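You operate a simulated robot arm through the tools that you are given. There is no shell and no other tool. Be economical: measure what you need, move in short steps, check, and stop when the job is done.

Carry out the task below with a simulated two-armed robot. There is one attempt and no reset: what you move stays moved.

TASK
Open the test drain tap till the engine starts, then hush, stop and reset it.
Fine: jockey selector OFF first, and it ends back at AUTO; close the tap before STOP, STOP before RESET; no other button. Where these are worked on the way, their far stop is far enough and under half their travel is too little: jockey selector.
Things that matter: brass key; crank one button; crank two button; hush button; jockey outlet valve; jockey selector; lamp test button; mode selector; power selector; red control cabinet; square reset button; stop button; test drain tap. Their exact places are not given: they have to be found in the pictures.

Only the result counts: the job must be done as asked and must still hold three seconds after the hand-in. Knocking over, shifting, dropping, spilling or breaking anything else fails it.

THE ROBOT
Two 7-joint arms with two-finger parallel grippers on one trunk, on a base that drives. Base frame: it is fixed to the floor where the robot stands at the start and does not move with it; the origin is under the middle of the robot, x ahead of it, y to its left, z up. Readings come in mm, rad, newtons and seconds.
The left shoulder is at the start at [50, 161, 1173], the right one opposite. With the tool pointing down near the work surface each hand reaches from about 100 to 620 mm from the robot's upright axis, wherever it stands, measured 20 degrees to its own side. Places, roughly: brass key [500, 1500, 1100]; crank one button [600, 1400, 1300]; crank two button [600, 1200, 1300]; hush button [600, 1200, 1200]; jockey outlet valve [700, -400, 500]; jockey selector [600, 0, 1300]; lamp test button [600, 1400, 1200]; mode selector [600, 1500, 1300]; power selector [600, -100, 1300]; red control cabinet [700, 1300, 900]; square reset button [600, 1100, 1200]; stop button [600, 1100, 1300]; test drain tap [700, -600, 700]. Payload 3.43 kg a hand.
Tool frame (each hand has its own): the origin (TCP) lies between the finger pads and is the grasp point; the fingertips stand 30 mm ahead of it; z points along the fingers, y is the line along which they close. Largest opening 94 mm; finger width 28, thickness 10; the body of the gripper, 50 by 96 mm, starts 55 mm behind the TCP.
Orientation is told as [roll, pitch, yaw] about the base's x, y, z axes, in that order, counted from this pose: with the fingers straight down and closing along the base's y, the tool's x points along the base's -x, its y along +y and its z along -z.

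THE INTERFACE
- The arms move only by the tool step_arm. It takes "left_series", "right_series" or both (then of equal length, played together; a hand with none holds still); each is a list of rows, each a list of 3 entries, a list of its own where there are three numbers: the turn, a rotation vector about the tool's x, y, z in rad, then the shift along the tool's x, y, z in m, then the opening, from 0 (shut) to 1 (fully open). In form: [[[rx, ry, rz], [dx, dy, dz], claw], ...]. A call has 1 to 20 rows; each row is the pose to reach, as a shift and turn from the pose commanded when the call began, along the tool's axes at that moment. Each row takes 0.2 s and may step no farther than 50 mm and 0.15 rad from the row before; otherwise, or with a gripper value out of range, the whole call is refused. A pose out of reach is approached as far as the arm can. The call stops where the force on the tool passes 90 N (or 10 N more than at its start, if that is more) or the arm is blocked; 0.2 s more then pass. Each finger travels about 45 mm/s and halts on what it meets, pressing with about 43 N; the grip force reading is that of the motor and also rises with nothing between the fingers. The clock runs only during rows and for 0.2 s after the last one: add rows that repeat a pose to give the fingers time. The reply holds the time, the measured pose of the TCP, the force on the tool along the base axes, the opening and the grip force, in the units named above and with some noise, with the torque about the TCP (base axes, N m) and any sound that the robot's microphone picked up, and new pictures: "show" is both (left out), scene, wrist or none (wrist: the cameras of the hands that moved).
- Cameras (640 x 400 px; columns grow to the right, rows downward): "scene" is now at [118.2, -48.8, 1309]; the picture's right is [-0.54, -0.84, 0.00], its down [-0.37, 0.24, -0.90] and it looks along [0.75, -0.49, -0.44] (base axes); focal length 274 px, centre (320, 200). "left" rides on the left gripper at [76, -14, -102] in its tool frame; the picture's right is [0.18, 0.98, 0.00], its down [-0.75, 0.14, -0.64] and it looks along [-0.63, 0.12, 0.77] (tool axes); focal length 243 px, centre (320, 200). "right" rides on the right gripper at [76, 14, -103] in its tool frame; the picture's right is [-0.18, 0.98, 0.00], its down [-0.75, -0.14, -0.64] and it looks along [-0.63, -0.12, 0.77] (tool axes); focal length 243 px, centre (320, 200).
- lift_body(by): slides the trunk up (or, below 0, down) by that many mm; the arms and the scene camera ride with it, the base frame stays. It gives what a move gives, with no picture.
- drive_base(legs): drives the robot by 1 to 6 legs, each [ahead, left, turn to the left] in mm, mm and rad, along the robot's own axes; the way and the turn of a leg run together, so that a leg with both is an arc; at most 1500 mm and 3.142 rad a leg. The arms and the cameras ride along, it lands a little off, and it stops where it bumps. It gives what a move gives, and a new picture of the scene camera.
- turn_head(pan, tilt): turns the head with the scene camera to pan (to the left, within 1.396 rad either way) and tilt (down, from -0.506 to 1.204), counted from straight ahead of the robot. It gives what a move gives, and a new picture of the scene camera.
- point_at(camera, pixels): for up to 12 pixels [column, row] of the newest picture of that camera ("zoom" is the newest enlarged one), the place [x, y, z] in the base frame of the surface seen there, good to about 3 mm. No time passes.
- enlarge(camera, box): a new picture of the part [left, top, right, bottom] of that camera's present view, enlarged. No time passes.
- finish_job(): hands the job in; it is judged then, once.

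Go step by step. Measure first, check grasps and placings, and put right what went wrong. The budget is 80 turns and 260 pictures, counting those below and the enlarged ones. Unless the task says otherwise, let go and move clear before handing in, and close with one line.

The tools are called after "Call:" by a JSON object that holds its "api" and its "payload". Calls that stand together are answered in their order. step_arm: Moves the arms, as the interface text tells. Its arguments: {"type":"object","properties":{"left_series":{"type":"array","items":{"type":"array"}},"right_series":{"type":"array","items":{"type":"array"}},"show":{"type":"string","enum":["both","scene","wrist","none"]}},"required":[]} The other tools are called the same way: lift_body (by) slides the trunk up or down; drive_base (legs) drives the base; turn_head (pan, tilt) turns the head that bears the scene camera; point_at (camera, pixels) gives the place of the surface under pixels of a picture; enlarge (camera, box) takes an enlarged picture of a part of a camera's view; finish_job () hands the job in.

At the start:

```text
time_s: 0.0
left_ee_pos: [407.7, -46.2, 1000.2]
left_orientation: [-0.001, -0.001, 0.0]
left_contact_force: [-0.2, 0.5, -0.2]
left_ft_torque: [-0.01, 0.01, 0.0]
left_gripper_width: 94.1
left_finger_force: 0.1
right_ee_pos: [263.9, -392.0, 999.6]
right_orientation: [0.0, 0.0, 0.001]
right_contact_force: [0.7, -0.4, 0.1]
right_ft_torque: [-0.03, -0.04, 0.02]
right_gripper_width: 93.9
right_finger_force: 0.2
trunk travel left (down, up): [-200.0, 67.0]
robot x, y, heading: [2.7, -0.5, -0.003]
head pan, tilt: [-0.572, 0.459]
```

scene: 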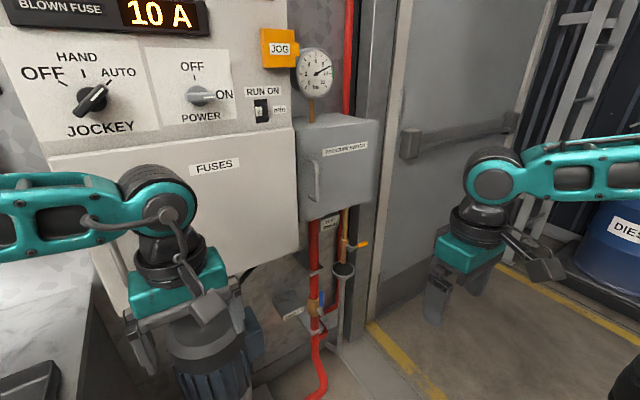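
right: 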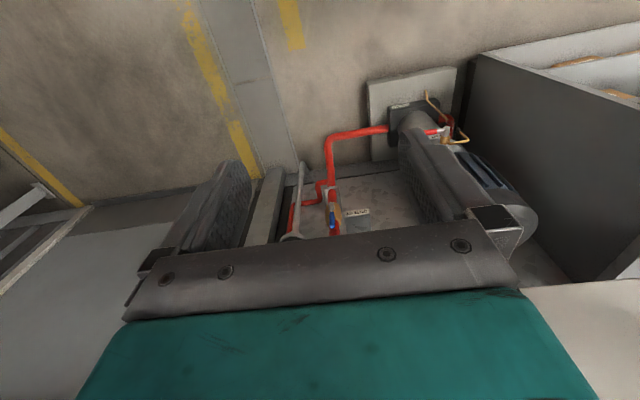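
left: 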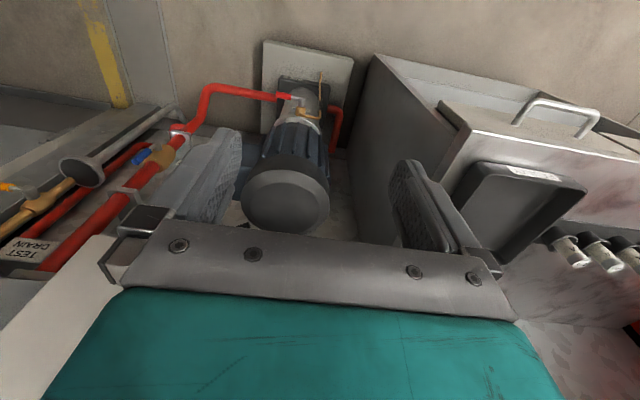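

The scene picture shows the jockey selector at (92,98) pointing to AUTO and the orange tap lever at (357,243). I'll enlarge both and measure.

Call:
{"api": "enlarge", "payload": {"camera": "scene", "box": [0, 30, 240, 180]}}

Call:
{"api": "point_at", "payload": {"camera": "scene", "pixels": [[92, 98], [104, 86], [82, 112], [60, 125], [150, 120], [365, 243], [348, 243], [343, 268], [318, 70], [350, 200], [300, 205]]}}

Call:
{"api": "enlarge", "payload": {"camera": "scene", "box": [270, 180, 430, 330]}}

Call:
{"api": "turn_head", "payload": {"pan": 1.1, "tilt": 0.2}}

```text
2.67 times, centred on (120, 105) of scene
```

zoom: 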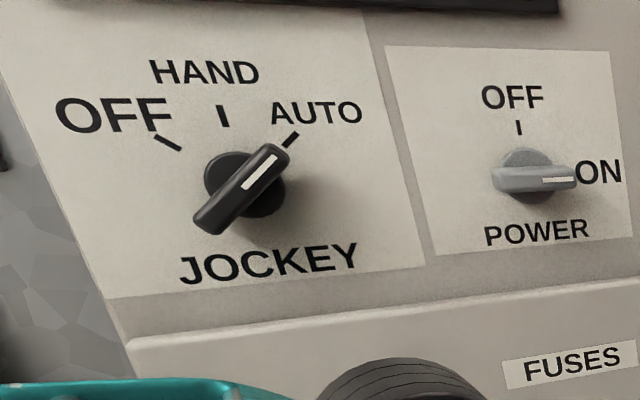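

```text
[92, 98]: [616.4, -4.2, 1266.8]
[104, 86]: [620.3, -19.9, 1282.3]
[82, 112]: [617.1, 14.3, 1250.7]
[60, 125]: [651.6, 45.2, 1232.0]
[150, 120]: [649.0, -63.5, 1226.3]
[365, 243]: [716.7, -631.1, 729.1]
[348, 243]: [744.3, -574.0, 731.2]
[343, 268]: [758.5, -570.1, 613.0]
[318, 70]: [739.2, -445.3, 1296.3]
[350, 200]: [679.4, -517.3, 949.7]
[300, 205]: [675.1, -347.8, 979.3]
```

```text
2.67 times, centred on (350, 255) of scene
```

zoom: 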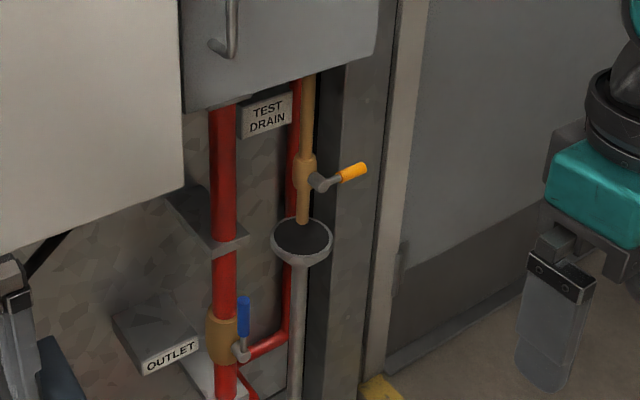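

```text
time_s: 1.7
left_ee_pos: [406.5, -46.1, 1000.7]
left_orientation: [0.0, 0.0, 0.001]
left_contact_force: [-0.2, 0.2, -1.2]
left_ft_torque: [0.02, -0.01, 0.04]
left_gripper_width: 93.9
left_finger_force: 0.1
right_ee_pos: [263.8, -390.9, 999.9]
right_orientation: [0.0, 0.0, 0.0]
right_contact_force: [0.0, 0.4, 0.2]
right_ft_torque: [-0.02, 0.02, 0.0]
right_gripper_width: 94.0
right_finger_force: 0.0
trunk travel left (down, up): [-200.0, 67.0]
robot x, y, heading: [0.6, -4.0, -0.004]
head pan, tilt: [1.1, 0.201]
```

scene: 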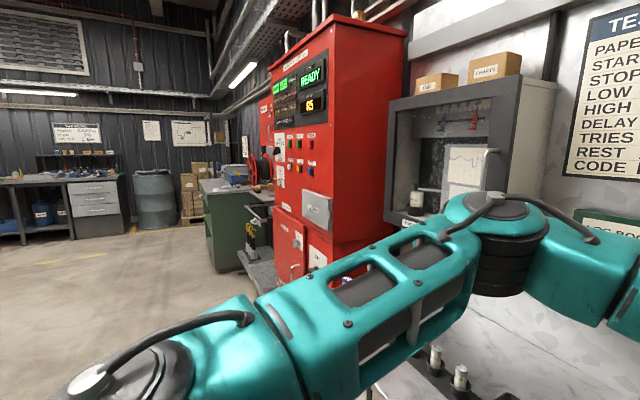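

The red cabinet shows buttons around (280-315,140-170), and a TEST card is at right. I'll look closer at both.

Call:
{"api": "enlarge", "payload": {"camera": "scene", "box": [255, 50, 345, 240]}}

Call:
{"api": "point_at", "payload": {"camera": "zoom", "pixels": [[320, 200], [250, 200], [400, 200]]}}

Call:
{"api": "turn_head", "payload": {"pan": 0.6, "tilt": 0.0}}

```text
2.11 times, centred on (300, 145) of scene
```

zoom: 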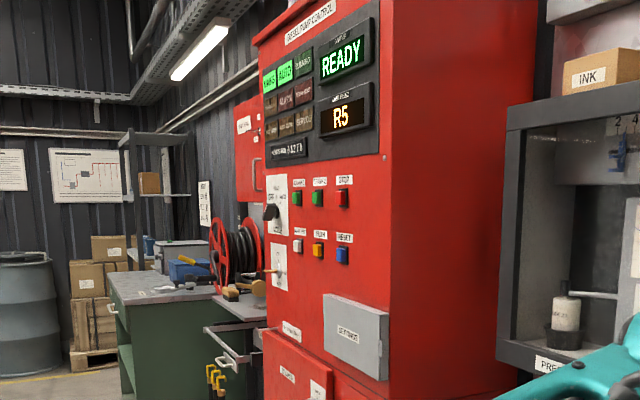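

```text
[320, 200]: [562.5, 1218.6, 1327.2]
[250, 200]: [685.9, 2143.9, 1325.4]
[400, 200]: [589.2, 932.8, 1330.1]
```

```text
time_s: 2.6
left_ee_pos: [407.7, -45.7, 999.7]
left_orientation: [-0.001, 0.0, 0.0]
left_contact_force: [-0.2, -0.3, 0.3]
left_ft_torque: [-0.01, 0.01, 0.0]
left_gripper_width: 93.9
left_finger_force: 0.0
right_ee_pos: [264.1, -393.3, 1000.8]
right_orientation: [0.001, 0.001, 0.0]
right_contact_force: [-0.3, 0.1, -0.3]
right_ft_torque: [0.02, 0.02, 0.01]
right_gripper_width: 94.0
right_finger_force: 0.1
trunk travel left (down, up): [-200.0, 67.0]
robot x, y, heading: [-0.9, 4.0, 0.001]
head pan, tilt: [0.6, 0.0]
```

scene: 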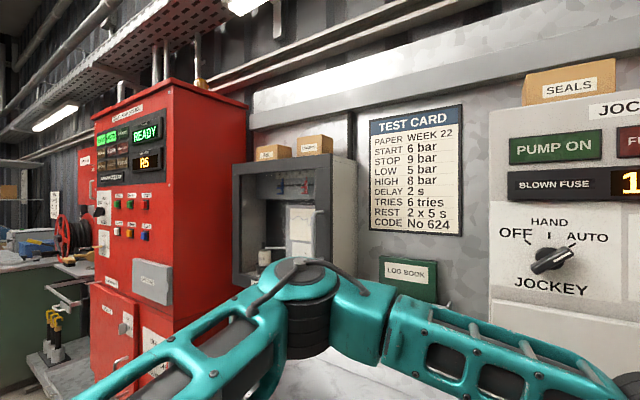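

The scene shows the test card and the jockey knob at about [616,-3,1267] with its bar 45° up-right (AUTO). I'll bring the left hand up to point forward at it.

Call:
{"api": "step_arm", "payload": {"left_series": [[[0, -0.131, 0], [0, 0.004, -0.022], 1], [[0, -0.262, 0], [0, 0.008, -0.044], 1], [[0, -0.393, 0], [0, 0.011, -0.066], 1], [[0, -0.524, 0], [0, 0.015, -0.089], 1], [[0, -0.654, 0], [0, 0.018, -0.111], 1], [[0, -0.785, 0], [0, 0.022, -0.133], 1], [[0, -0.916, 0], [0, 0.025, -0.155], 1], [[0, -1.047, 0], [0, 0.029, -0.177], 1], [[0, -1.178, 0], [0, 0.032, -0.2], 1], [[0, -1.309, 0], [-0.03, 0.036, -0.222], 1], [[0, -1.44, 0], [-0.06, 0.04, -0.244], 1], [[0, -1.571, 0], [-0.09, 0.043, -0.266], 1]], "show": "wrist"}}

Call:
{"api": "turn_head", "payload": {"pan": 0.0, "tilt": 0.3}}

```text
time_s: 5.2
left_ee_pos: [497.1, -2.2, 1266.1]
left_orientation: [3.053, -1.569, -3.052]
left_contact_force: [-0.2, -0.4, -0.1]
left_ft_torque: [-0.02, 0.0, 0.0]
left_gripper_width: 93.9
left_finger_force: 0.1
right_ee_pos: [263.9, -392.6, 999.8]
right_orientation: [0.0, 0.0, 0.0]
right_contact_force: [-0.5, -0.3, 0.7]
right_ft_torque: [0.0, -0.02, 0.0]
right_gripper_width: 93.8
right_finger_force: 0.0
trunk travel left (down, up): [-200.0, 67.0]
robot x, y, heading: [2.4, 1.1, -0.001]
head pan, tilt: [0.6, 0.0]
```

left: 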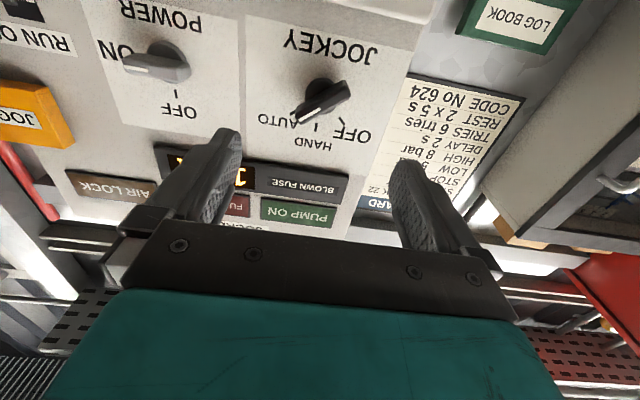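

```text
time_s: 6.2
left_ee_pos: [496.5, -2.2, 1266.1]
left_orientation: [-0.032, -1.572, 0.033]
left_contact_force: [-0.7, 0.0, -1.0]
left_ft_torque: [-0.01, -0.01, -0.03]
left_gripper_width: 94.2
left_finger_force: 0.0
right_ee_pos: [263.7, -392.8, 1000.2]
right_orientation: [0.001, -0.002, 0.0]
right_contact_force: [-0.3, -1.3, -0.6]
right_ft_torque: [-0.02, 0.02, -0.01]
right_gripper_width: 94.0
right_finger_force: 0.0
trunk travel left (down, up): [-200.0, 67.0]
robot x, y, heading: [-0.0, 4.1, 0.001]
head pan, tilt: [0.0, 0.3]
```

scene: 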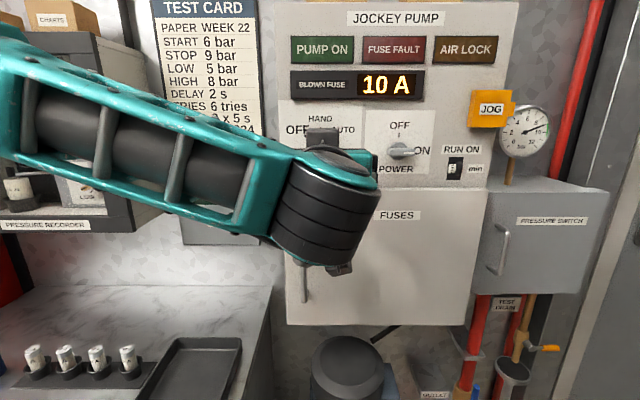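

The left wrist view shows the knob at (322,100). I'll measure its ends and centre.

Call:
{"api": "enlarge", "payload": {"camera": "left", "box": [260, 60, 380, 135]}}

Call:
{"api": "point_at", "payload": {"camera": "left", "pixels": [[297, 119], [348, 86], [322, 102], [322, 82], [276, 119], [314, 128], [345, 118], [310, 113]]}}

```text
5.33 times, centred on (320, 98) of left
```

zoom: 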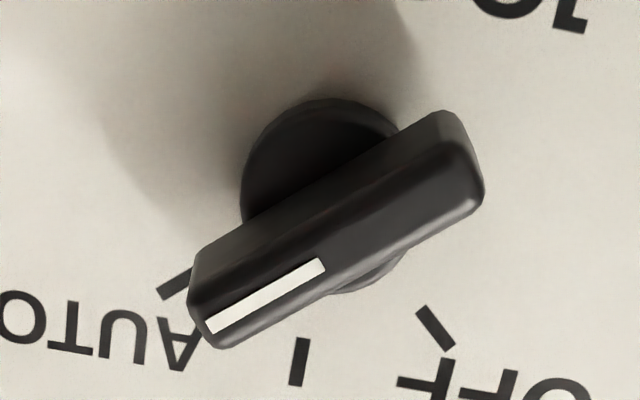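

```text
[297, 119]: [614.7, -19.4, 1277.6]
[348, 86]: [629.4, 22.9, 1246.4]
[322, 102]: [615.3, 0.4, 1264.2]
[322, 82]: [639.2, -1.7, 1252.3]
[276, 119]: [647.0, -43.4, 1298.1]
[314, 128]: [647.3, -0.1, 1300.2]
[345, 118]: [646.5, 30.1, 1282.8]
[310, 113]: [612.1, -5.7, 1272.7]
```

I need the exact knob axis and angles, so I'll take points on the zoomed picture: knob front corners and tick marks.

Call:
{"api": "point_at", "payload": {"camera": "zoom", "pixels": [[210, 325], [225, 343], [475, 195], [325, 268], [340, 240], [175, 283], [300, 350], [300, 370], [425, 313], [445, 340], [460, 205], [200, 310]]}}

```text
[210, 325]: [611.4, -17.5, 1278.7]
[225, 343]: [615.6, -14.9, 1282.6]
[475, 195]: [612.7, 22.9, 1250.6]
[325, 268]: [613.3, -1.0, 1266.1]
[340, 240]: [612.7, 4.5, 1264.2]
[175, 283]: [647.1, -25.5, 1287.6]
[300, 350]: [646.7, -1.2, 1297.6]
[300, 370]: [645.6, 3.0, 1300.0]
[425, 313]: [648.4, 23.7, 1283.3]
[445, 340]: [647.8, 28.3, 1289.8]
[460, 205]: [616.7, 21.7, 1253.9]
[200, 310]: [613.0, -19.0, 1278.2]
```

The knob's axis is at about [.., 1, 1265], with its ticks ±50° from vertical. I'll roll 0.87 rad, advance to x≈602, close and check.

Call:
{"api": "step_arm", "payload": {"left_series": [[[0, 0, 0.145], [0, 0.001, 0.0], 0.8], [[0, 0, 0.29], [0, 0.002, 0.0], 0.6], [[0, 0, 0.435], [0, 0.003, 0.01], 0.5], [[0, 0, 0.58], [0, 0.003, 0.02], 0.5], [[0, 0, 0.725], [0.001, 0.003, 0.03], 0.5], [[0, 0, 0.87], [0.001, 0.003, 0.04], 0.5], [[0, 0, 0.87], [0.001, 0.003, 0.06], 0.5], [[0, 0, 0.87], [0.001, 0.003, 0.08], 0.5], [[0, 0, 0.87], [0.001, 0.003, 0.095], 0.5], [[0, 0, 0.87], [0.001, 0.003, 0.105], 0.5], [[0, 0, 0.87], [0.001, 0.003, 0.105], 0.5]], "show": "wrist"}}

```text
time_s: 8.6
left_ee_pos: [602.0, 0.7, 1263.9]
left_orientation: [1.57, -0.7, -1.57]
left_contact_force: [0.0, -0.3, -0.6]
left_ft_torque: [0.02, 0.02, -0.01]
left_gripper_width: 47.0
left_finger_force: 0.1
right_ee_pos: [264.7, -392.4, 999.1]
right_orientation: [-0.001, 0.0, 0.0]
right_contact_force: [-0.8, 1.0, 0.4]
right_ft_torque: [0.0, -0.02, 0.02]
right_gripper_width: 94.1
right_finger_force: 0.0
trunk travel left (down, up): [-200.0, 67.0]
robot x, y, heading: [1.2, 3.1, -0.002]
head pan, tilt: [0.0, 0.3]
```

left: 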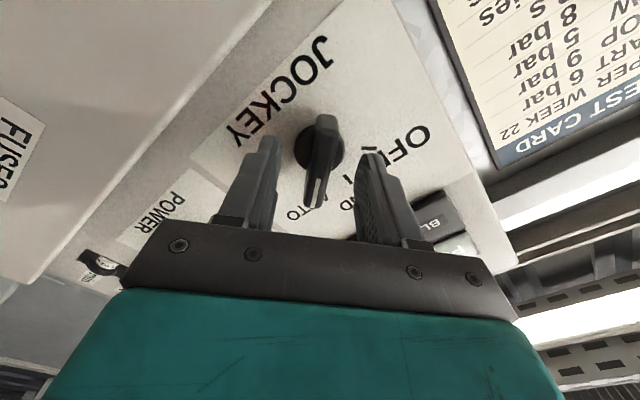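

The bar sits aligned between the fingers at (318,160). I'll close on it.

Call:
{"api": "step_arm", "payload": {"left_series": [[[0, 0, 0], [0, 0, 0], 0.2], [[0, 0, 0], [0, 0, 0], 0.05], [[0, 0, 0], [0, 0, 0], 0.0], [[0, 0, 0], [0, 0, 0], 0.0]], "show": "wrist"}}

```text
time_s: 9.6
left_ee_pos: [602.2, 0.8, 1264.0]
left_orientation: [1.571, -0.699, -1.571]
left_contact_force: [-0.3, 0.2, 0.0]
left_ft_torque: [0.01, -0.03, 0.03]
left_gripper_width: 12.8
left_finger_force: 45.2
right_ee_pos: [263.3, -393.2, 999.1]
right_orientation: [0.0, 0.001, 0.0]
right_contact_force: [-0.5, -0.4, 0.3]
right_ft_torque: [0.0, 0.01, -0.04]
right_gripper_width: 94.2
right_finger_force: 0.1
trunk travel left (down, up): [-200.0, 67.0]
robot x, y, heading: [0.8, -0.2, -0.004]
head pan, tilt: [0.0, 0.3]
```

left: 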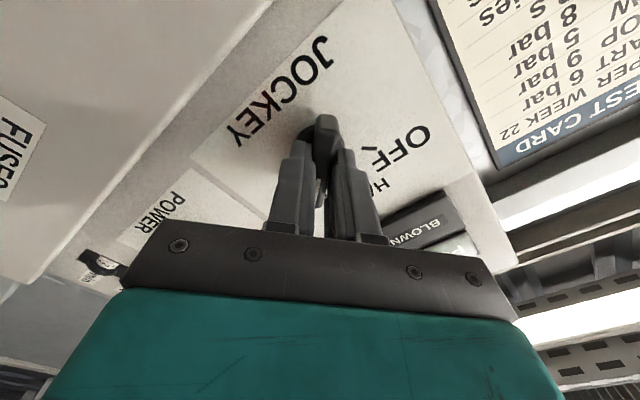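

The grip is firm (12.8 mm, 45 N). I'll turn it to OFF, −1.74 rad about the tool z.

Call:
{"api": "step_arm", "payload": {"left_series": [[[0, 0, -0.145], [0, 0, 0], 0], [[0, 0, -0.29], [0, 0, 0], 0], [[0, 0, -0.435], [0, 0, 0], 0], [[0, 0, -0.58], [0, 0, 0], 0], [[0, 0, -0.725], [0, 0, 0], 0], [[0, 0, -0.87], [0, 0, 0], 0], [[0, 0, -1.015], [0, 0, 0], 0], [[0, 0, -1.16], [0, 0, 0], 0], [[0, 0, -1.305], [0, 0, 0], 0], [[0, 0, -1.45], [0, 0, 0], 0], [[0, 0, -1.595], [0, 0, 0], 0], [[0, 0, -1.7], [0, 0, 0], 0], [[0, 0, -1.76], [0, 0, 0], 0]], "show": "wrist"}}

```text
time_s: 12.4
left_ee_pos: [601.8, -1.9, 1264.0]
left_orientation: [-1.569, -0.68, 1.567]
left_contact_force: [-6.1, -4.8, -11.0]
left_ft_torque: [-0.01, 0.53, -0.48]
left_gripper_width: 12.9
left_finger_force: 44.5
right_ee_pos: [263.9, -392.4, 999.4]
right_orientation: [0.003, 0.001, 0.0]
right_contact_force: [-0.7, 0.0, 0.8]
right_ft_torque: [0.0, 0.02, 0.04]
right_gripper_width: 93.9
right_finger_force: 0.1
trunk travel left (down, up): [-200.0, 67.0]
robot x, y, heading: [0.6, -0.1, 0.0]
head pan, tilt: [0.0, 0.3]
```

left: 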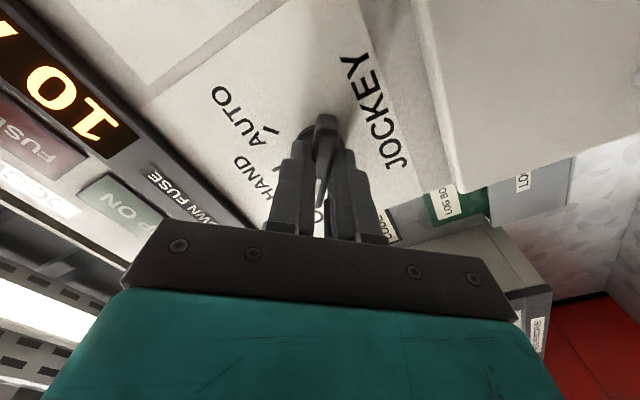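

It reached OFF. I'll open, back off and confirm in the picture.

Call:
{"api": "step_arm", "payload": {"left_series": [[[0, 0, 0], [0, 0, 0], 0.3], [[0, 0, 0], [0, 0, 0], 0.5], [[0, 0, 0], [0, 0, -0.01], 0.5], [[0, 0, 0], [0, 0, -0.04], 0.5], [[0, 0, 0.14], [0, 0, -0.08], 0.5], [[0, 0, 0.28], [0, 0, -0.12], 0.4], [[0, 0, 0.42], [0, 0, -0.15], 0.2], [[0, 0, 0.56], [0, 0, -0.18], 0], [[0, 0, 0.7], [0, 0, -0.2], 0], [[0, 0, 0.84], [0, 0, -0.22], 0], [[0, 0, 0.89], [0, 0, -0.24], 0]], "show": "wrist"}}

Call:
{"api": "turn_head", "payload": {"pan": -0.4, "tilt": 0.75}}

```text
time_s: 14.8
left_ee_pos: [362.5, 1.2, 1263.5]
left_orientation: [1.799, -1.567, -1.798]
left_contact_force: [-0.3, -0.1, 0.6]
left_ft_torque: [0.0, 0.03, -0.02]
left_gripper_width: 0.0
left_finger_force: 32.5
right_ee_pos: [263.3, -391.3, 999.4]
right_orientation: [-0.001, 0.001, 0.0]
right_contact_force: [-0.4, 0.9, 1.0]
right_ft_torque: [0.0, -0.02, -0.01]
right_gripper_width: 94.1
right_finger_force: 0.0
trunk travel left (down, up): [-200.0, 67.0]
robot x, y, heading: [-1.3, 2.4, 0.002]
head pan, tilt: [0.0, 0.3]
```

left: 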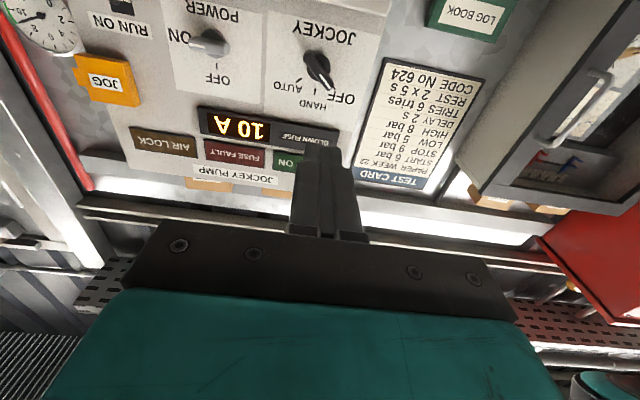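

```text
time_s: 15.7
left_ee_pos: [361.7, 0.9, 1264.7]
left_orientation: [-1.837, -1.573, 1.837]
left_contact_force: [0.1, 0.2, -0.4]
left_ft_torque: [-0.02, -0.02, 0.0]
left_gripper_width: 0.0
left_finger_force: 33.0
right_ee_pos: [263.8, -393.1, 999.8]
right_orientation: [0.0, -0.001, 0.002]
right_contact_force: [0.2, -0.3, -0.4]
right_ft_torque: [0.03, 0.0, 0.01]
right_gripper_width: 93.9
right_finger_force: 0.0
trunk travel left (down, up): [-200.0, 67.0]
robot x, y, heading: [-0.5, -0.8, -0.003]
head pan, tilt: [-0.4, 0.75]
```

scene: 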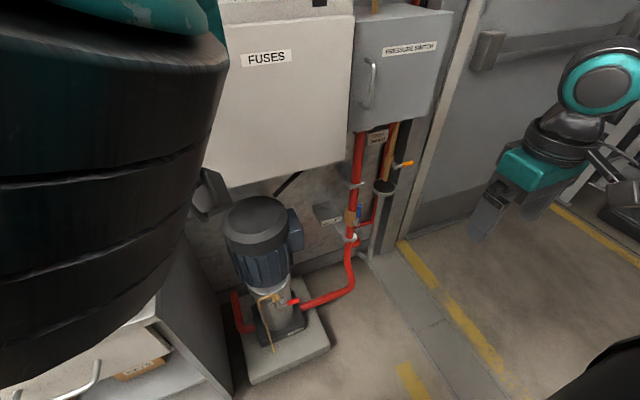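

The knob shows OFF now. Before driving right I'll check what is on the right side.

Call:
{"api": "turn_head", "payload": {"pan": -1.1, "tilt": 0.5}}

```text
time_s: 16.8
left_ee_pos: [361.9, -0.1, 1264.4]
left_orientation: [-1.895, -1.571, 1.897]
left_contact_force: [0.3, 0.0, 0.7]
left_ft_torque: [-0.01, -0.01, -0.01]
left_gripper_width: 0.1
left_finger_force: 32.8
right_ee_pos: [264.7, -392.7, 1000.6]
right_orientation: [0.001, 0.001, 0.001]
right_contact_force: [0.3, 0.3, 0.1]
right_ft_torque: [0.03, 0.02, 0.04]
right_gripper_width: 93.9
right_finger_force: 0.1
trunk travel left (down, up): [-200.0, 67.0]
robot x, y, heading: [-0.8, -3.1, 0.002]
head pan, tilt: [-1.1, 0.499]
```

scene: 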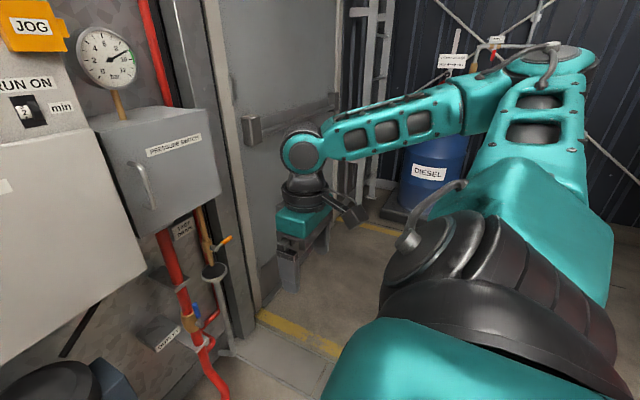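

Call:
{"api": "point_at", "payload": {"camera": "scene", "pixels": [[430, 200], [400, 200], [375, 170], [320, 110], [250, 125], [60, 385], [280, 330]]}}

Call:
{"api": "enlarge", "payload": {"camera": "scene", "box": [130, 190, 270, 390]}}

```text
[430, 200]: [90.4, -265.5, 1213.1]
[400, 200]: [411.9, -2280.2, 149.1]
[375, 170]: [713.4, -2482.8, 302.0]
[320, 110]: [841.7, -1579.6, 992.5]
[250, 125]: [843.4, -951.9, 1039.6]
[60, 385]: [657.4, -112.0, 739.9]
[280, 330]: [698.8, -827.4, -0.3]
```

```text
2.00 times, centred on (200, 290) of scene
```

zoom: 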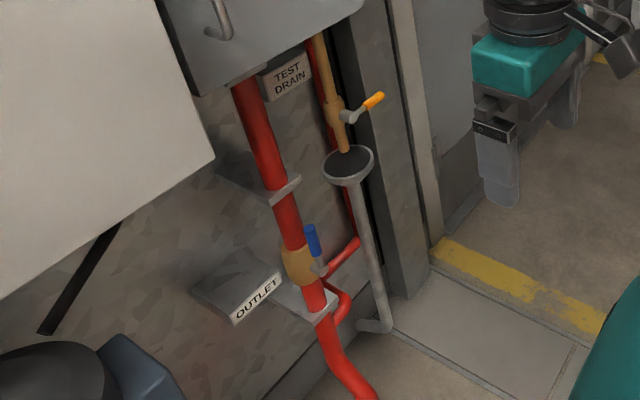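

The space to the right is free (tank at y≈-2280). I'll drive 430 mm right and lower the trunk.

Call:
{"api": "drive_base", "payload": {"legs": [[0, -430, 0]]}}

Call:
{"api": "lift_body", "payload": {"by": -190}}

Call:
{"api": "turn_head", "payload": {"pan": -0.2, "tilt": 0.5}}

```text
time_s: 19.4
left_ee_pos: [361.9, -430.4, 1263.7]
left_orientation: [1.976, -1.571, -1.979]
left_contact_force: [-0.7, -0.4, -0.4]
left_ft_torque: [0.0, -0.01, -0.02]
left_gripper_width: 0.1
left_finger_force: 33.3
right_ee_pos: [263.2, -822.4, 1001.3]
right_orientation: [0.001, -0.001, -0.003]
right_contact_force: [-0.9, -0.5, 0.1]
right_ft_torque: [0.02, 0.01, -0.01]
right_gripper_width: 94.2
right_finger_force: 0.1
trunk travel left (down, up): [-200.0, 67.0]
robot x, y, heading: [0.2, -429.8, 0.001]
head pan, tilt: [-1.1, 0.499]
```

scene: 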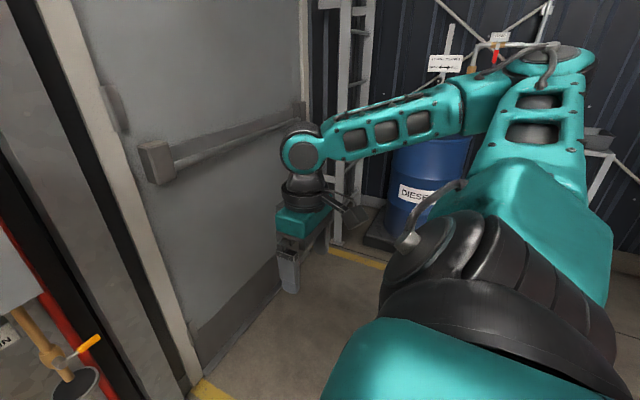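

```text
time_s: 21.5
left_ee_pos: [361.7, -429.1, 1073.8]
left_orientation: [-2.347, -1.572, 2.346]
left_contact_force: [-0.1, 0.4, 0.3]
left_ft_torque: [0.02, -0.02, -0.02]
left_gripper_width: 0.4
left_finger_force: 32.9
right_ee_pos: [262.4, -821.5, 810.4]
right_orientation: [0.001, 0.0, -0.002]
right_contact_force: [0.9, 0.9, -0.4]
right_ft_torque: [0.04, -0.02, -0.01]
right_gripper_width: 93.8
right_finger_force: 0.1
trunk travel left (down, up): [-10.0, 257.0]
robot x, y, heading: [-0.9, -433.7, -0.005]
head pan, tilt: [-1.1, 0.499]
```

```text
time_s: 22.7
left_ee_pos: [362.2, -428.6, 1074.4]
left_orientation: [-2.272, -1.573, 2.269]
left_contact_force: [-0.9, -0.6, -0.8]
left_ft_torque: [0.0, -0.01, 0.01]
left_gripper_width: 0.0
left_finger_force: 33.2
right_ee_pos: [263.0, -821.3, 809.8]
right_orientation: [0.001, 0.001, -0.002]
right_contact_force: [0.0, 0.0, 0.9]
right_ft_torque: [-0.05, 0.02, 0.01]
right_gripper_width: 94.0
right_finger_force: 0.0
trunk travel left (down, up): [-10.0, 257.0]
robot x, y, heading: [-1.3, -429.1, -0.003]
head pan, tilt: [-0.201, 0.499]
```

scene: 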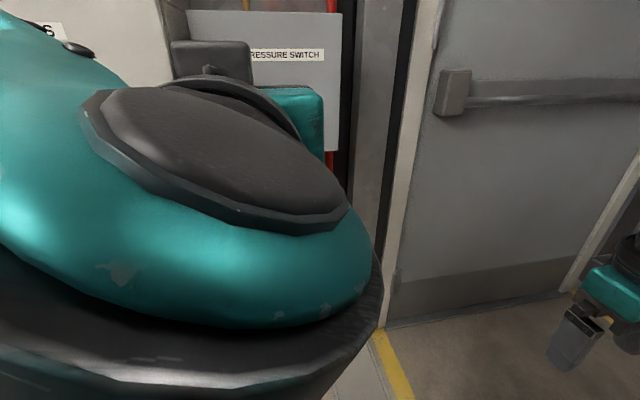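

The left arm blocks the view. I'll shift it left, and bring the right hand to point forward short of the tap.

Call:
{"api": "step_arm", "payload": {"left_series": [[[0, 0, 0], [0, 0.04, 0], 0], [[0, 0, 0], [0, 0.08, 0], 0], [[0, 0, 0], [0, 0.12, 0], 0], [[0, 0, 0], [0, 0.16, 0], 0], [[0, 0, 0], [0, 0.2, 0], 0], [[0, 0, 0], [0, 0.24, 0], 0], [[0, 0, 0], [0, 0.27, 0], 0], [[0, 0, 0], [0, 0.3, 0], 0], [[0, 0, 0], [0, 0.3, 0], 0], [[0, 0, 0], [0, 0.3, 0], 0], [[0, 0, 0], [0, 0.3, 0], 0], [[0, 0, 0], [0, 0.3, 0], 0]], "right_series": [[[0, -0.131, 0], [-0.02, 0.015, 0.006], 1], [[0, -0.262, 0], [-0.04, 0.03, 0.012], 1], [[0, -0.393, 0], [-0.06, 0.045, 0.018], 1], [[0, -0.524, 0], [-0.08, 0.06, 0.024], 1], [[0, -0.654, 0], [-0.1, 0.075, 0.03], 1], [[0, -0.785, 0], [-0.12, 0.09, 0.036], 1], [[0, -0.916, 0], [-0.15, 0.105, 0.042], 1], [[0, -1.047, 0], [-0.18, 0.12, 0.048], 1], [[0, -1.178, 0], [-0.21, 0.135, 0.054], 1], [[0, -1.309, 0], [-0.24, 0.15, 0.06], 1], [[0, -1.44, 0], [-0.27, 0.165, 0.067], 1], [[0, -1.571, 0], [-0.297, 0.181, 0.075], 1]]}}

```text
time_s: 25.3
left_ee_pos: [399.8, -105.8, 1106.2]
left_orientation: [-0.988, -1.57, 0.986]
left_contact_force: [0.3, -0.6, -1.1]
left_ft_torque: [-0.01, 0.02, 0.03]
left_gripper_width: 0.0
left_finger_force: 33.1
left hand out of reach, approached as far as the arm can: row 2, 3, 4, 5, 6, 7, 8, 9, 10, 11, 12
right_ee_pos: [560.8, -640.3, 733.4]
right_orientation: [-1.371, -1.57, 1.37]
right_contact_force: [0.4, -0.1, 0.0]
right_ft_torque: [0.0, 0.03, 0.03]
right_gripper_width: 93.8
right_finger_force: 0.1
trunk travel left (down, up): [-10.0, 257.0]
robot x, y, heading: [0.6, -428.4, -0.001]
head pan, tilt: [-0.201, 0.499]
```

scene: 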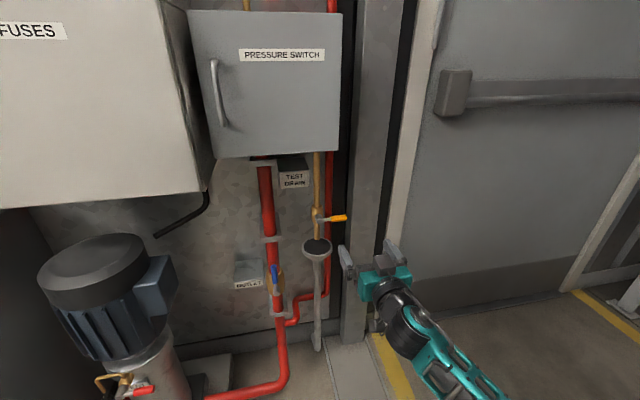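
right: 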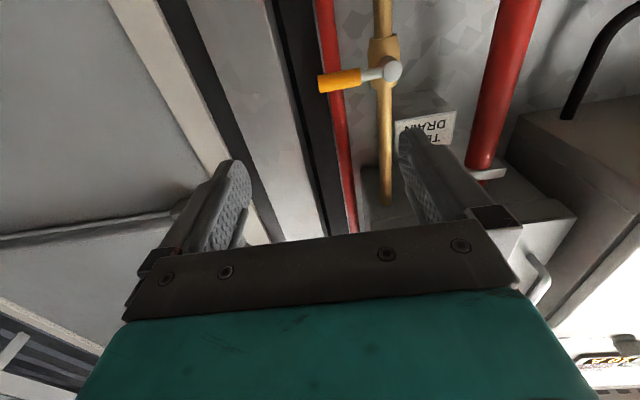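
left: 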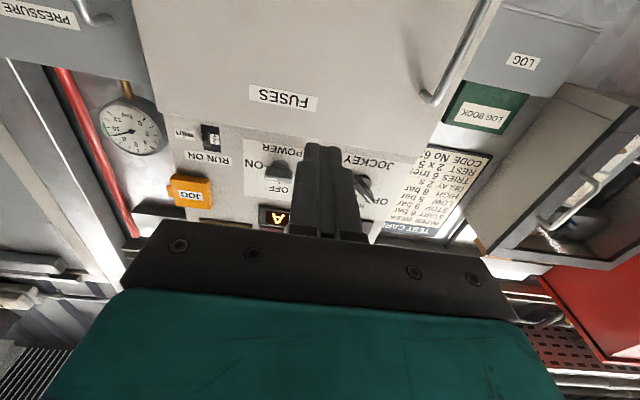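

Good view now: the tap's pivot is at (391,70) of the right picture and its orange end at (320,84). I'll measure it.

Call:
{"api": "enlarge", "payload": {"camera": "right", "box": [290, 30, 450, 130]}}

Call:
{"api": "point_at", "payload": {"camera": "right", "pixels": [[392, 70], [322, 83], [340, 80], [357, 77], [372, 74], [383, 50], [386, 110], [335, 110], [330, 30], [405, 160]]}}

Call:
{"api": "enlarge", "payload": {"camera": "scene", "box": [260, 150, 380, 270]}}

```text
4.00 times, centred on (370, 80) of right
```

zoom: 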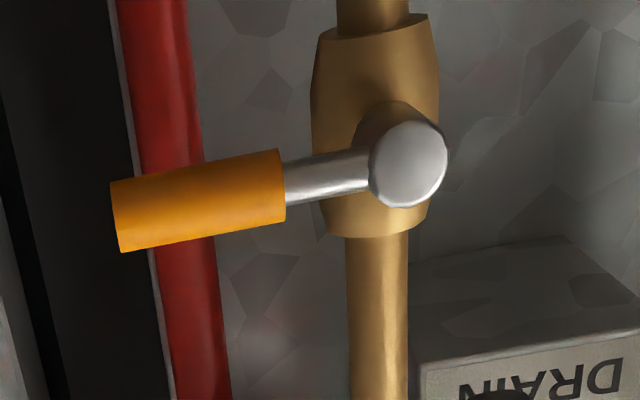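

```text
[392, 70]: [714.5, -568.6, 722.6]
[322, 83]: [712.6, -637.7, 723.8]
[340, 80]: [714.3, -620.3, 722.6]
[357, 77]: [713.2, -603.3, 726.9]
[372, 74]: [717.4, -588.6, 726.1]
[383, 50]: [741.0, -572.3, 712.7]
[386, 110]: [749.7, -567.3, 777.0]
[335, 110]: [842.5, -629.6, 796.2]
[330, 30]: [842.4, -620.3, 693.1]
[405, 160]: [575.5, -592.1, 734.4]
```

```text
3.33 times, centred on (320, 210) of scene
```

zoom: 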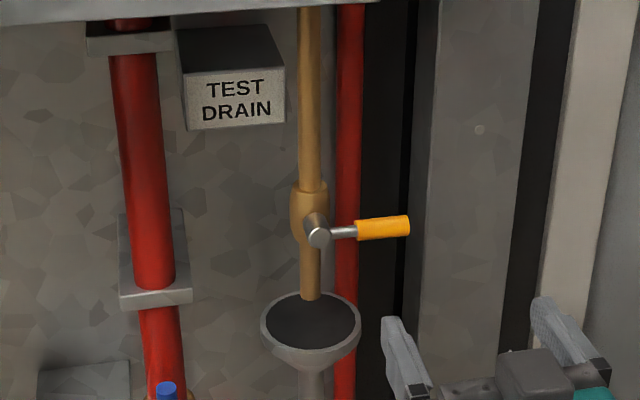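

The pivot is at [~722,-570,724] and the lever points right, about 70 mm long. I'll roll 90° so the fingers close vertically and advance onto the orange grip at y≈-620.

Call:
{"api": "step_arm", "payload": {"right_series": [[[0, 0, 0.143], [0.001, 0.002, 0], 1], [[0, 0, 0.286], [0.002, 0.004, 0], 0.9], [[0, 0, 0.429], [0.003, 0.006, 0], 0.8], [[0, 0, 0.572], [0.004, 0.008, 0], 0.7], [[0, 0, 0.715], [0.005, 0.01, 0], 0.6], [[0, 0, 0.858], [0.006, 0.012, 0], 0.6], [[0, 0, 1.0], [0.007, 0.014, 0], 0.6], [[0, 0, 1.143], [0.008, 0.016, 0.01], 0.6], [[0, 0, 1.286], [0.009, 0.018, 0.02], 0.6], [[0, 0, 1.429], [0.009, 0.019, 0.03], 0.6], [[0, 0, 1.571], [0.009, 0.02, 0.05], 0.6], [[0, 0, 1.571], [0.009, 0.02, 0.09], 0.6], [[0, 0, 1.571], [0.009, 0.02, 0.12], 0.6], [[0, 0, 1.571], [0.009, 0.02, 0.149], 0.6], [[0, 0, 1.571], [0.009, 0.02, 0.149], 0.6]]}}

```text
time_s: 27.8
left_ee_pos: [400.2, -104.8, 1104.5]
left_orientation: [-1.06, -1.57, 1.055]
left_contact_force: [0.3, 1.0, -0.6]
left_ft_torque: [0.01, 0.0, 0.0]
left_gripper_width: 0.3
left_finger_force: 33.2
right_ee_pos: [603.7, -672.1, 713.2]
right_orientation: [1.553, -0.153, -1.595]
right_contact_force: [0.4, -0.4, -0.6]
right_ft_torque: [0.02, -0.03, -0.01]
right_gripper_width: 56.6
right_finger_force: 0.1
trunk travel left (down, up): [-10.0, 257.0]
robot x, y, heading: [-2.7, -425.8, 0.0]
head pan, tilt: [-0.201, 0.499]
stopped in row 12 (right hand): the arm was blocked; the commanded pose is now the measured one
```

scene: 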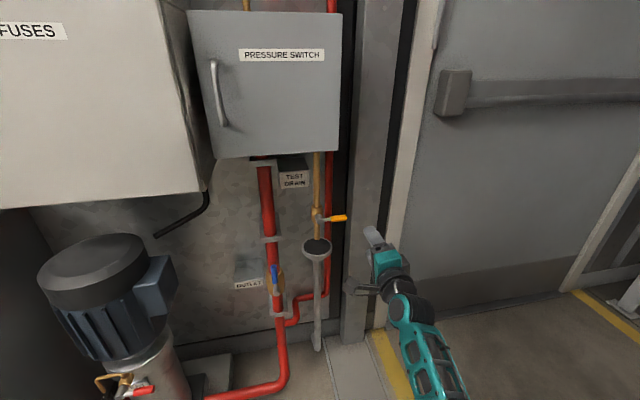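
right: 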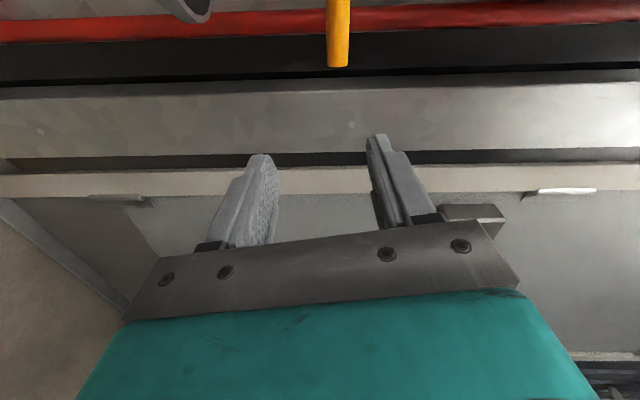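

The arm stalled at a joint limit at roll ≈1.42 (no contact force). I'll roll back to 0, shut the fingers, and push the lever from below instead.

Call:
{"api": "step_arm", "payload": {"right_series": [[[0, 0, -0.142], [0.005, -0.001, 0.003], 0.4], [[0, 0, -0.284], [0.01, -0.003, 0.007], 0.2], [[0, 0, -0.425], [0.016, -0.004, 0.01], 0], [[0, 0, -0.567], [0.021, -0.006, 0.014], 0], [[0, 0, -0.709], [0.027, -0.007, 0.017], 0], [[0, 0, -0.851], [0.032, -0.009, 0.021], 0], [[0, 0, -0.993], [0.038, -0.01, 0.025], 0], [[0, 0, -1.134], [0.043, -0.012, 0.028], 0], [[0, 0, -1.276], [0.049, -0.013, 0.032], 0], [[0, 0, -1.418], [0.054, -0.014, 0.035], 0]]}}

Call:
{"api": "point_at", "payload": {"camera": "scene", "pixels": [[215, 370], [230, 380], [130, 388], [165, 370]]}}

```text
time_s: 30.0
left_ee_pos: [399.2, -105.6, 1104.8]
left_orientation: [-0.772, -1.571, 0.771]
left_contact_force: [-0.3, -1.1, 0.3]
left_ft_torque: [0.03, -0.02, -0.01]
left_gripper_width: 0.0
left_finger_force: 32.7
right_ee_pos: [640.0, -622.3, 688.6]
right_orientation: [-0.108, -1.55, 0.079]
right_contact_force: [0.2, -0.9, 0.3]
right_ft_torque: [0.01, 0.0, 0.01]
right_gripper_width: 0.5
right_finger_force: 33.1
trunk travel left (down, up): [-10.0, 257.0]
robot x, y, heading: [1.1, -431.0, 0.002]
head pan, tilt: [-0.201, 0.499]
```

scene: 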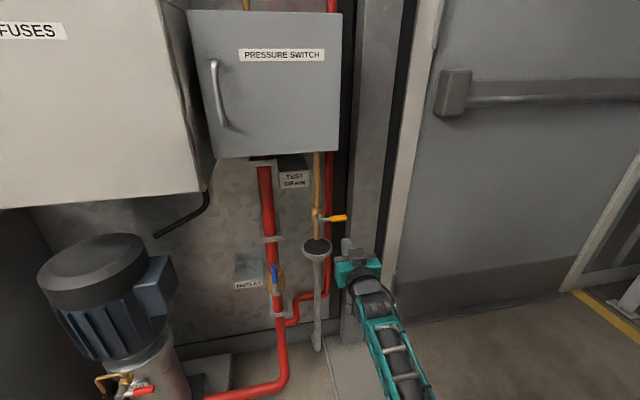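
right: 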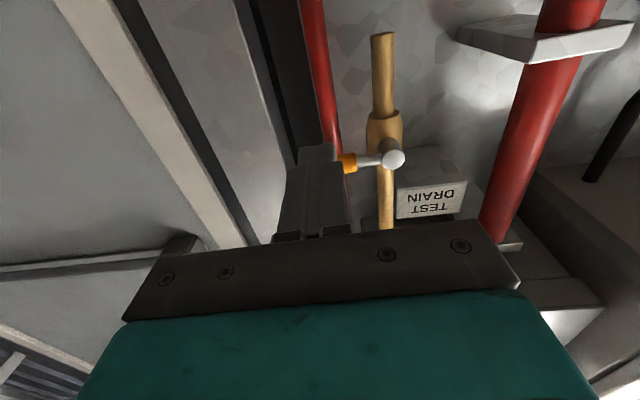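

```text
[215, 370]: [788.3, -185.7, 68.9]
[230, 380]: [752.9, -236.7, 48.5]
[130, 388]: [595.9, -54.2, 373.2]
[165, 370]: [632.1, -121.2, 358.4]
```

The fingers are below the lever. I'll go forward 65 mm, then push up along the arc to about 45° and check.

Call:
{"api": "step_arm", "payload": {"right_series": [[[0, 0, 0], [0, 0, 0.035], 0], [[0, 0, 0], [0, 0, 0.065], 0], [[0, 0, 0], [-0.016, 0.002, 0.065], 0], [[0, 0, 0], [-0.03, -0.0015, 0.065], 0], [[0, 0, 0], [-0.044, -0.0013, 0.065], 0], [[0, 0, 0], [-0.057, 0.0025, 0.065], 0]]}}

```text
time_s: 31.4
left_ee_pos: [399.3, -105.1, 1105.0]
left_orientation: [-0.775, -1.572, 0.775]
left_contact_force: [0.1, -0.2, 0.0]
left_ft_torque: [-0.01, 0.03, 0.02]
left_gripper_width: 0.1
left_finger_force: 33.3
right_ee_pos: [707.3, -621.2, 745.6]
right_orientation: [-0.008, -1.551, -0.021]
right_contact_force: [0.0, 0.2, -0.9]
right_ft_torque: [-0.02, -0.02, 0.03]
right_gripper_width: 0.0
right_finger_force: 33.3
trunk travel left (down, up): [-10.0, 257.0]
robot x, y, heading: [0.9, -430.0, -0.002]
head pan, tilt: [-0.201, 0.499]
```

scene: 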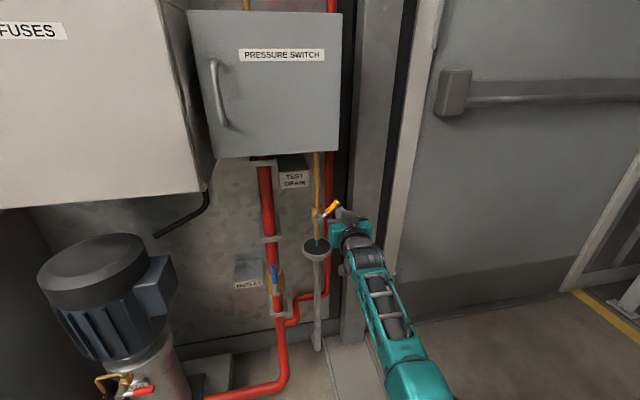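
right: 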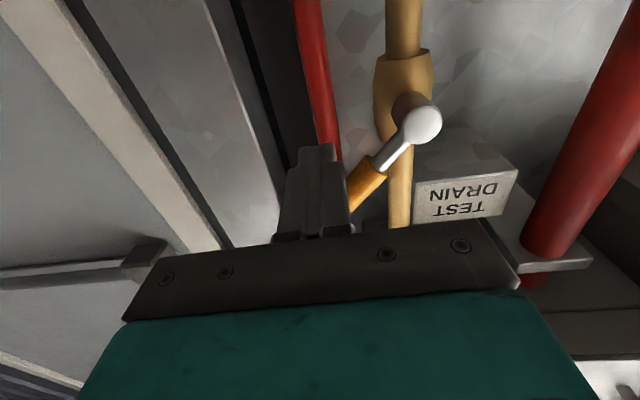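

The lever turns and water flows. I'll continue to fully open and wait, listening for the engine.

Call:
{"api": "step_arm", "payload": {"right_series": [[[0, 0, 0], [-0.0117, 0.009, 0], 0], [[0, 0, 0], [-0.0215, 0.019, 0], 0], [[0, 0, 0], [-0.0285, 0.034, 0], 0], [[0, 0, 0], [-0.0285, 0.036, 0], 0], [[0, 0, 0], [-0.0285, 0.036, 0], 0], [[0, 0, 0], [-0.0285, 0.036, 0], 0], [[0, 0, 0], [-0.0285, 0.036, 0], 0], [[0, 0, 0], [-0.0285, 0.036, 0], 0], [[0, 0, 0], [-0.0285, 0.036, 0], 0], [[0, 0, 0], [-0.0285, 0.036, 0], 0], [[0, 0, 0], [-0.0285, 0.036, 0], 0], [[0, 0, 0], [-0.0285, 0.036, 0], 0]]}}

Call:
{"api": "enlarge", "payload": {"camera": "left", "box": [60, 70, 260, 190]}}

```text
time_s: 34.0
left_ee_pos: [399.0, -104.6, 1105.8]
left_orientation: [-1.034, -1.571, 1.031]
left_contact_force: [-1.1, -0.4, 0.3]
left_ft_torque: [0.0, 0.02, -0.03]
left_gripper_width: 0.0
left_finger_force: 33.0
right_ee_pos: [707.4, -586.3, 774.4]
right_orientation: [0.018, -1.551, -0.049]
right_contact_force: [0.6, -2.1, 1.7]
right_ft_torque: [0.03, 0.01, 0.0]
right_gripper_width: 0.0
right_finger_force: 33.1
trunk travel left (down, up): [-10.0, 257.0]
robot x, y, heading: [0.0, -428.9, 0.003]
head pan, tilt: [-0.201, 0.499]
```

scene: 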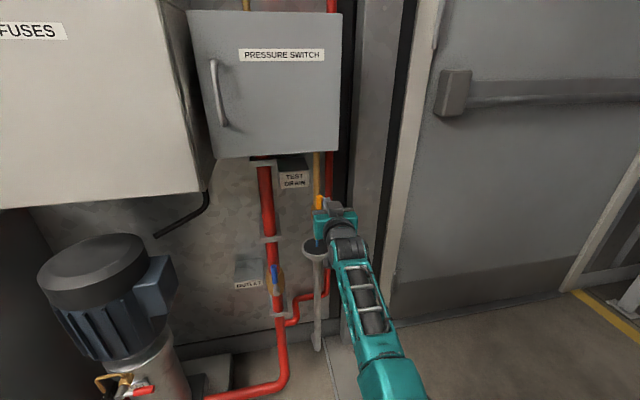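
right: 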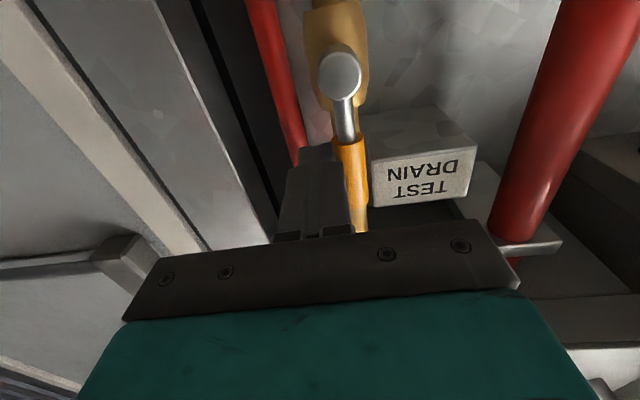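

```text
3.20 times, centred on (160, 130) of left
```

zoom: 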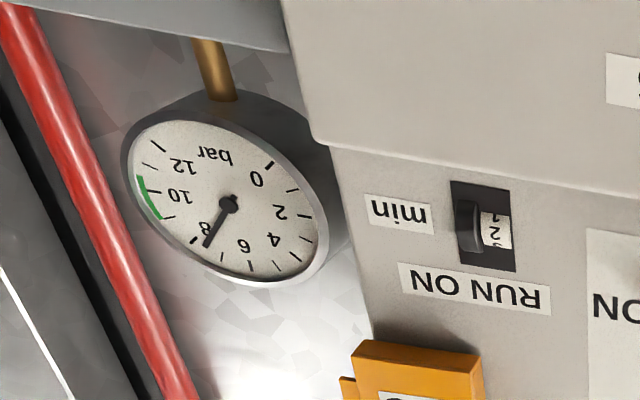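

The tap is fully open and the gauge is falling (~7.7 bar). While waiting, I'll back the hand off and measure the label box beside the lever.

Call:
{"api": "step_arm", "payload": {"right_series": [[[0, 0, 0], [0, -0.004, 0], 0], [[0, 0, 0], [0, -0.006, -0.04], 0], [[0, 0, 0], [0, -0.006, -0.07], 0], [[0, 0, 0], [0, 0.02, -0.09], 0], [[0, 0, 0], [0, 0.04, -0.09], 0], [[0, 0, 0], [0, 0.04, -0.09], 0], [[0, 0, 0], [0, 0.04, -0.09], 0], [[0, 0, 0], [0, 0.04, -0.09], 0]]}}

Call:
{"api": "enlarge", "payload": {"camera": "left", "box": [60, 70, 260, 190]}}

```text
time_s: 35.0
left_ee_pos: [399.5, -104.5, 1105.6]
left_orientation: [-0.821, -1.569, 0.819]
left_contact_force: [-0.4, 0.5, 0.0]
left_ft_torque: [0.0, 0.03, 0.02]
left_gripper_width: 0.0
left_finger_force: 33.5
right_ee_pos: [648.6, -593.8, 871.8]
right_orientation: [-2.664, -1.39, 2.608]
right_contact_force: [-1.7, 0.6, -0.6]
right_ft_torque: [-0.01, 0.01, 0.01]
right_gripper_width: 0.0
right_finger_force: 32.8
trunk travel left (down, up): [-10.0, 257.0]
robot x, y, heading: [-3.1, -427.6, -0.008]
head pan, tilt: [-0.201, 0.499]
stopped in row 5 (right hand): the arm was blocked; the commanded pose is now the measured one
```

scene: 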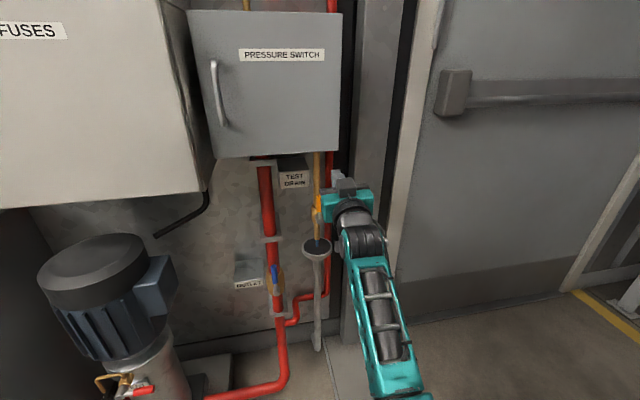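
right: 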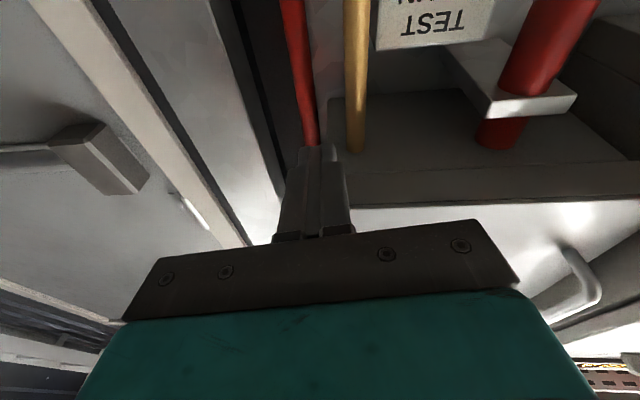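

```text
3.20 times, centred on (160, 130) of left
```

zoom: 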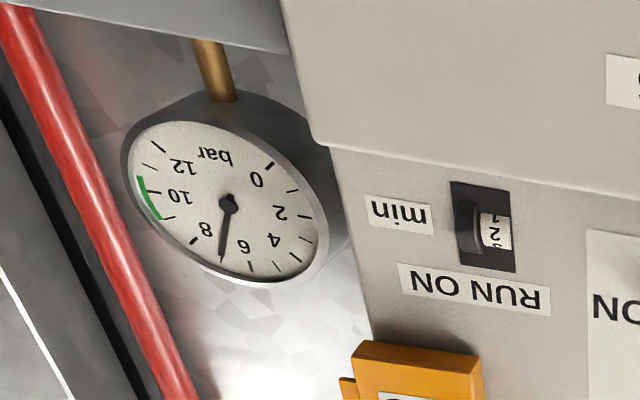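

The arm drifted into an awkward posture and stopped; pressure is now ≈6.8 bar. I'll measure the clearances left of the lever before returning.

Call:
{"api": "point_at", "payload": {"camera": "scene", "pixels": [[283, 182], [308, 182], [295, 157], [318, 202], [320, 165], [300, 150], [316, 245], [262, 240]]}}

Call:
{"api": "enlarge", "payload": {"camera": "scene", "box": [240, 140, 400, 290]}}

```text
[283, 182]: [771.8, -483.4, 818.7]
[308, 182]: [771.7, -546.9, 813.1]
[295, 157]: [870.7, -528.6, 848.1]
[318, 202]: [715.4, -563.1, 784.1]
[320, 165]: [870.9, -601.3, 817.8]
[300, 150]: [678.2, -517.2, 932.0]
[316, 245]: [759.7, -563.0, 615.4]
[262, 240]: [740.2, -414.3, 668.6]
```

```text
2.67 times, centred on (320, 215) of scene
```

zoom: 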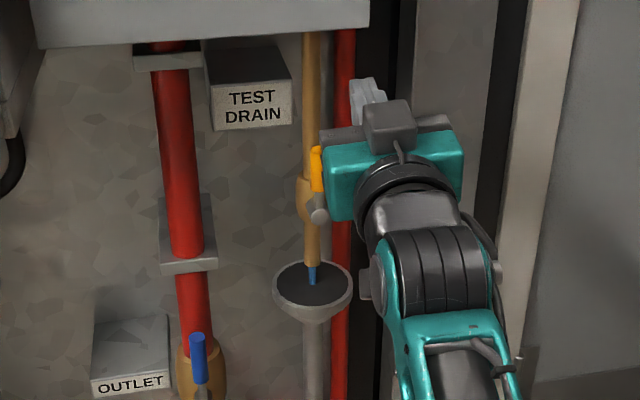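

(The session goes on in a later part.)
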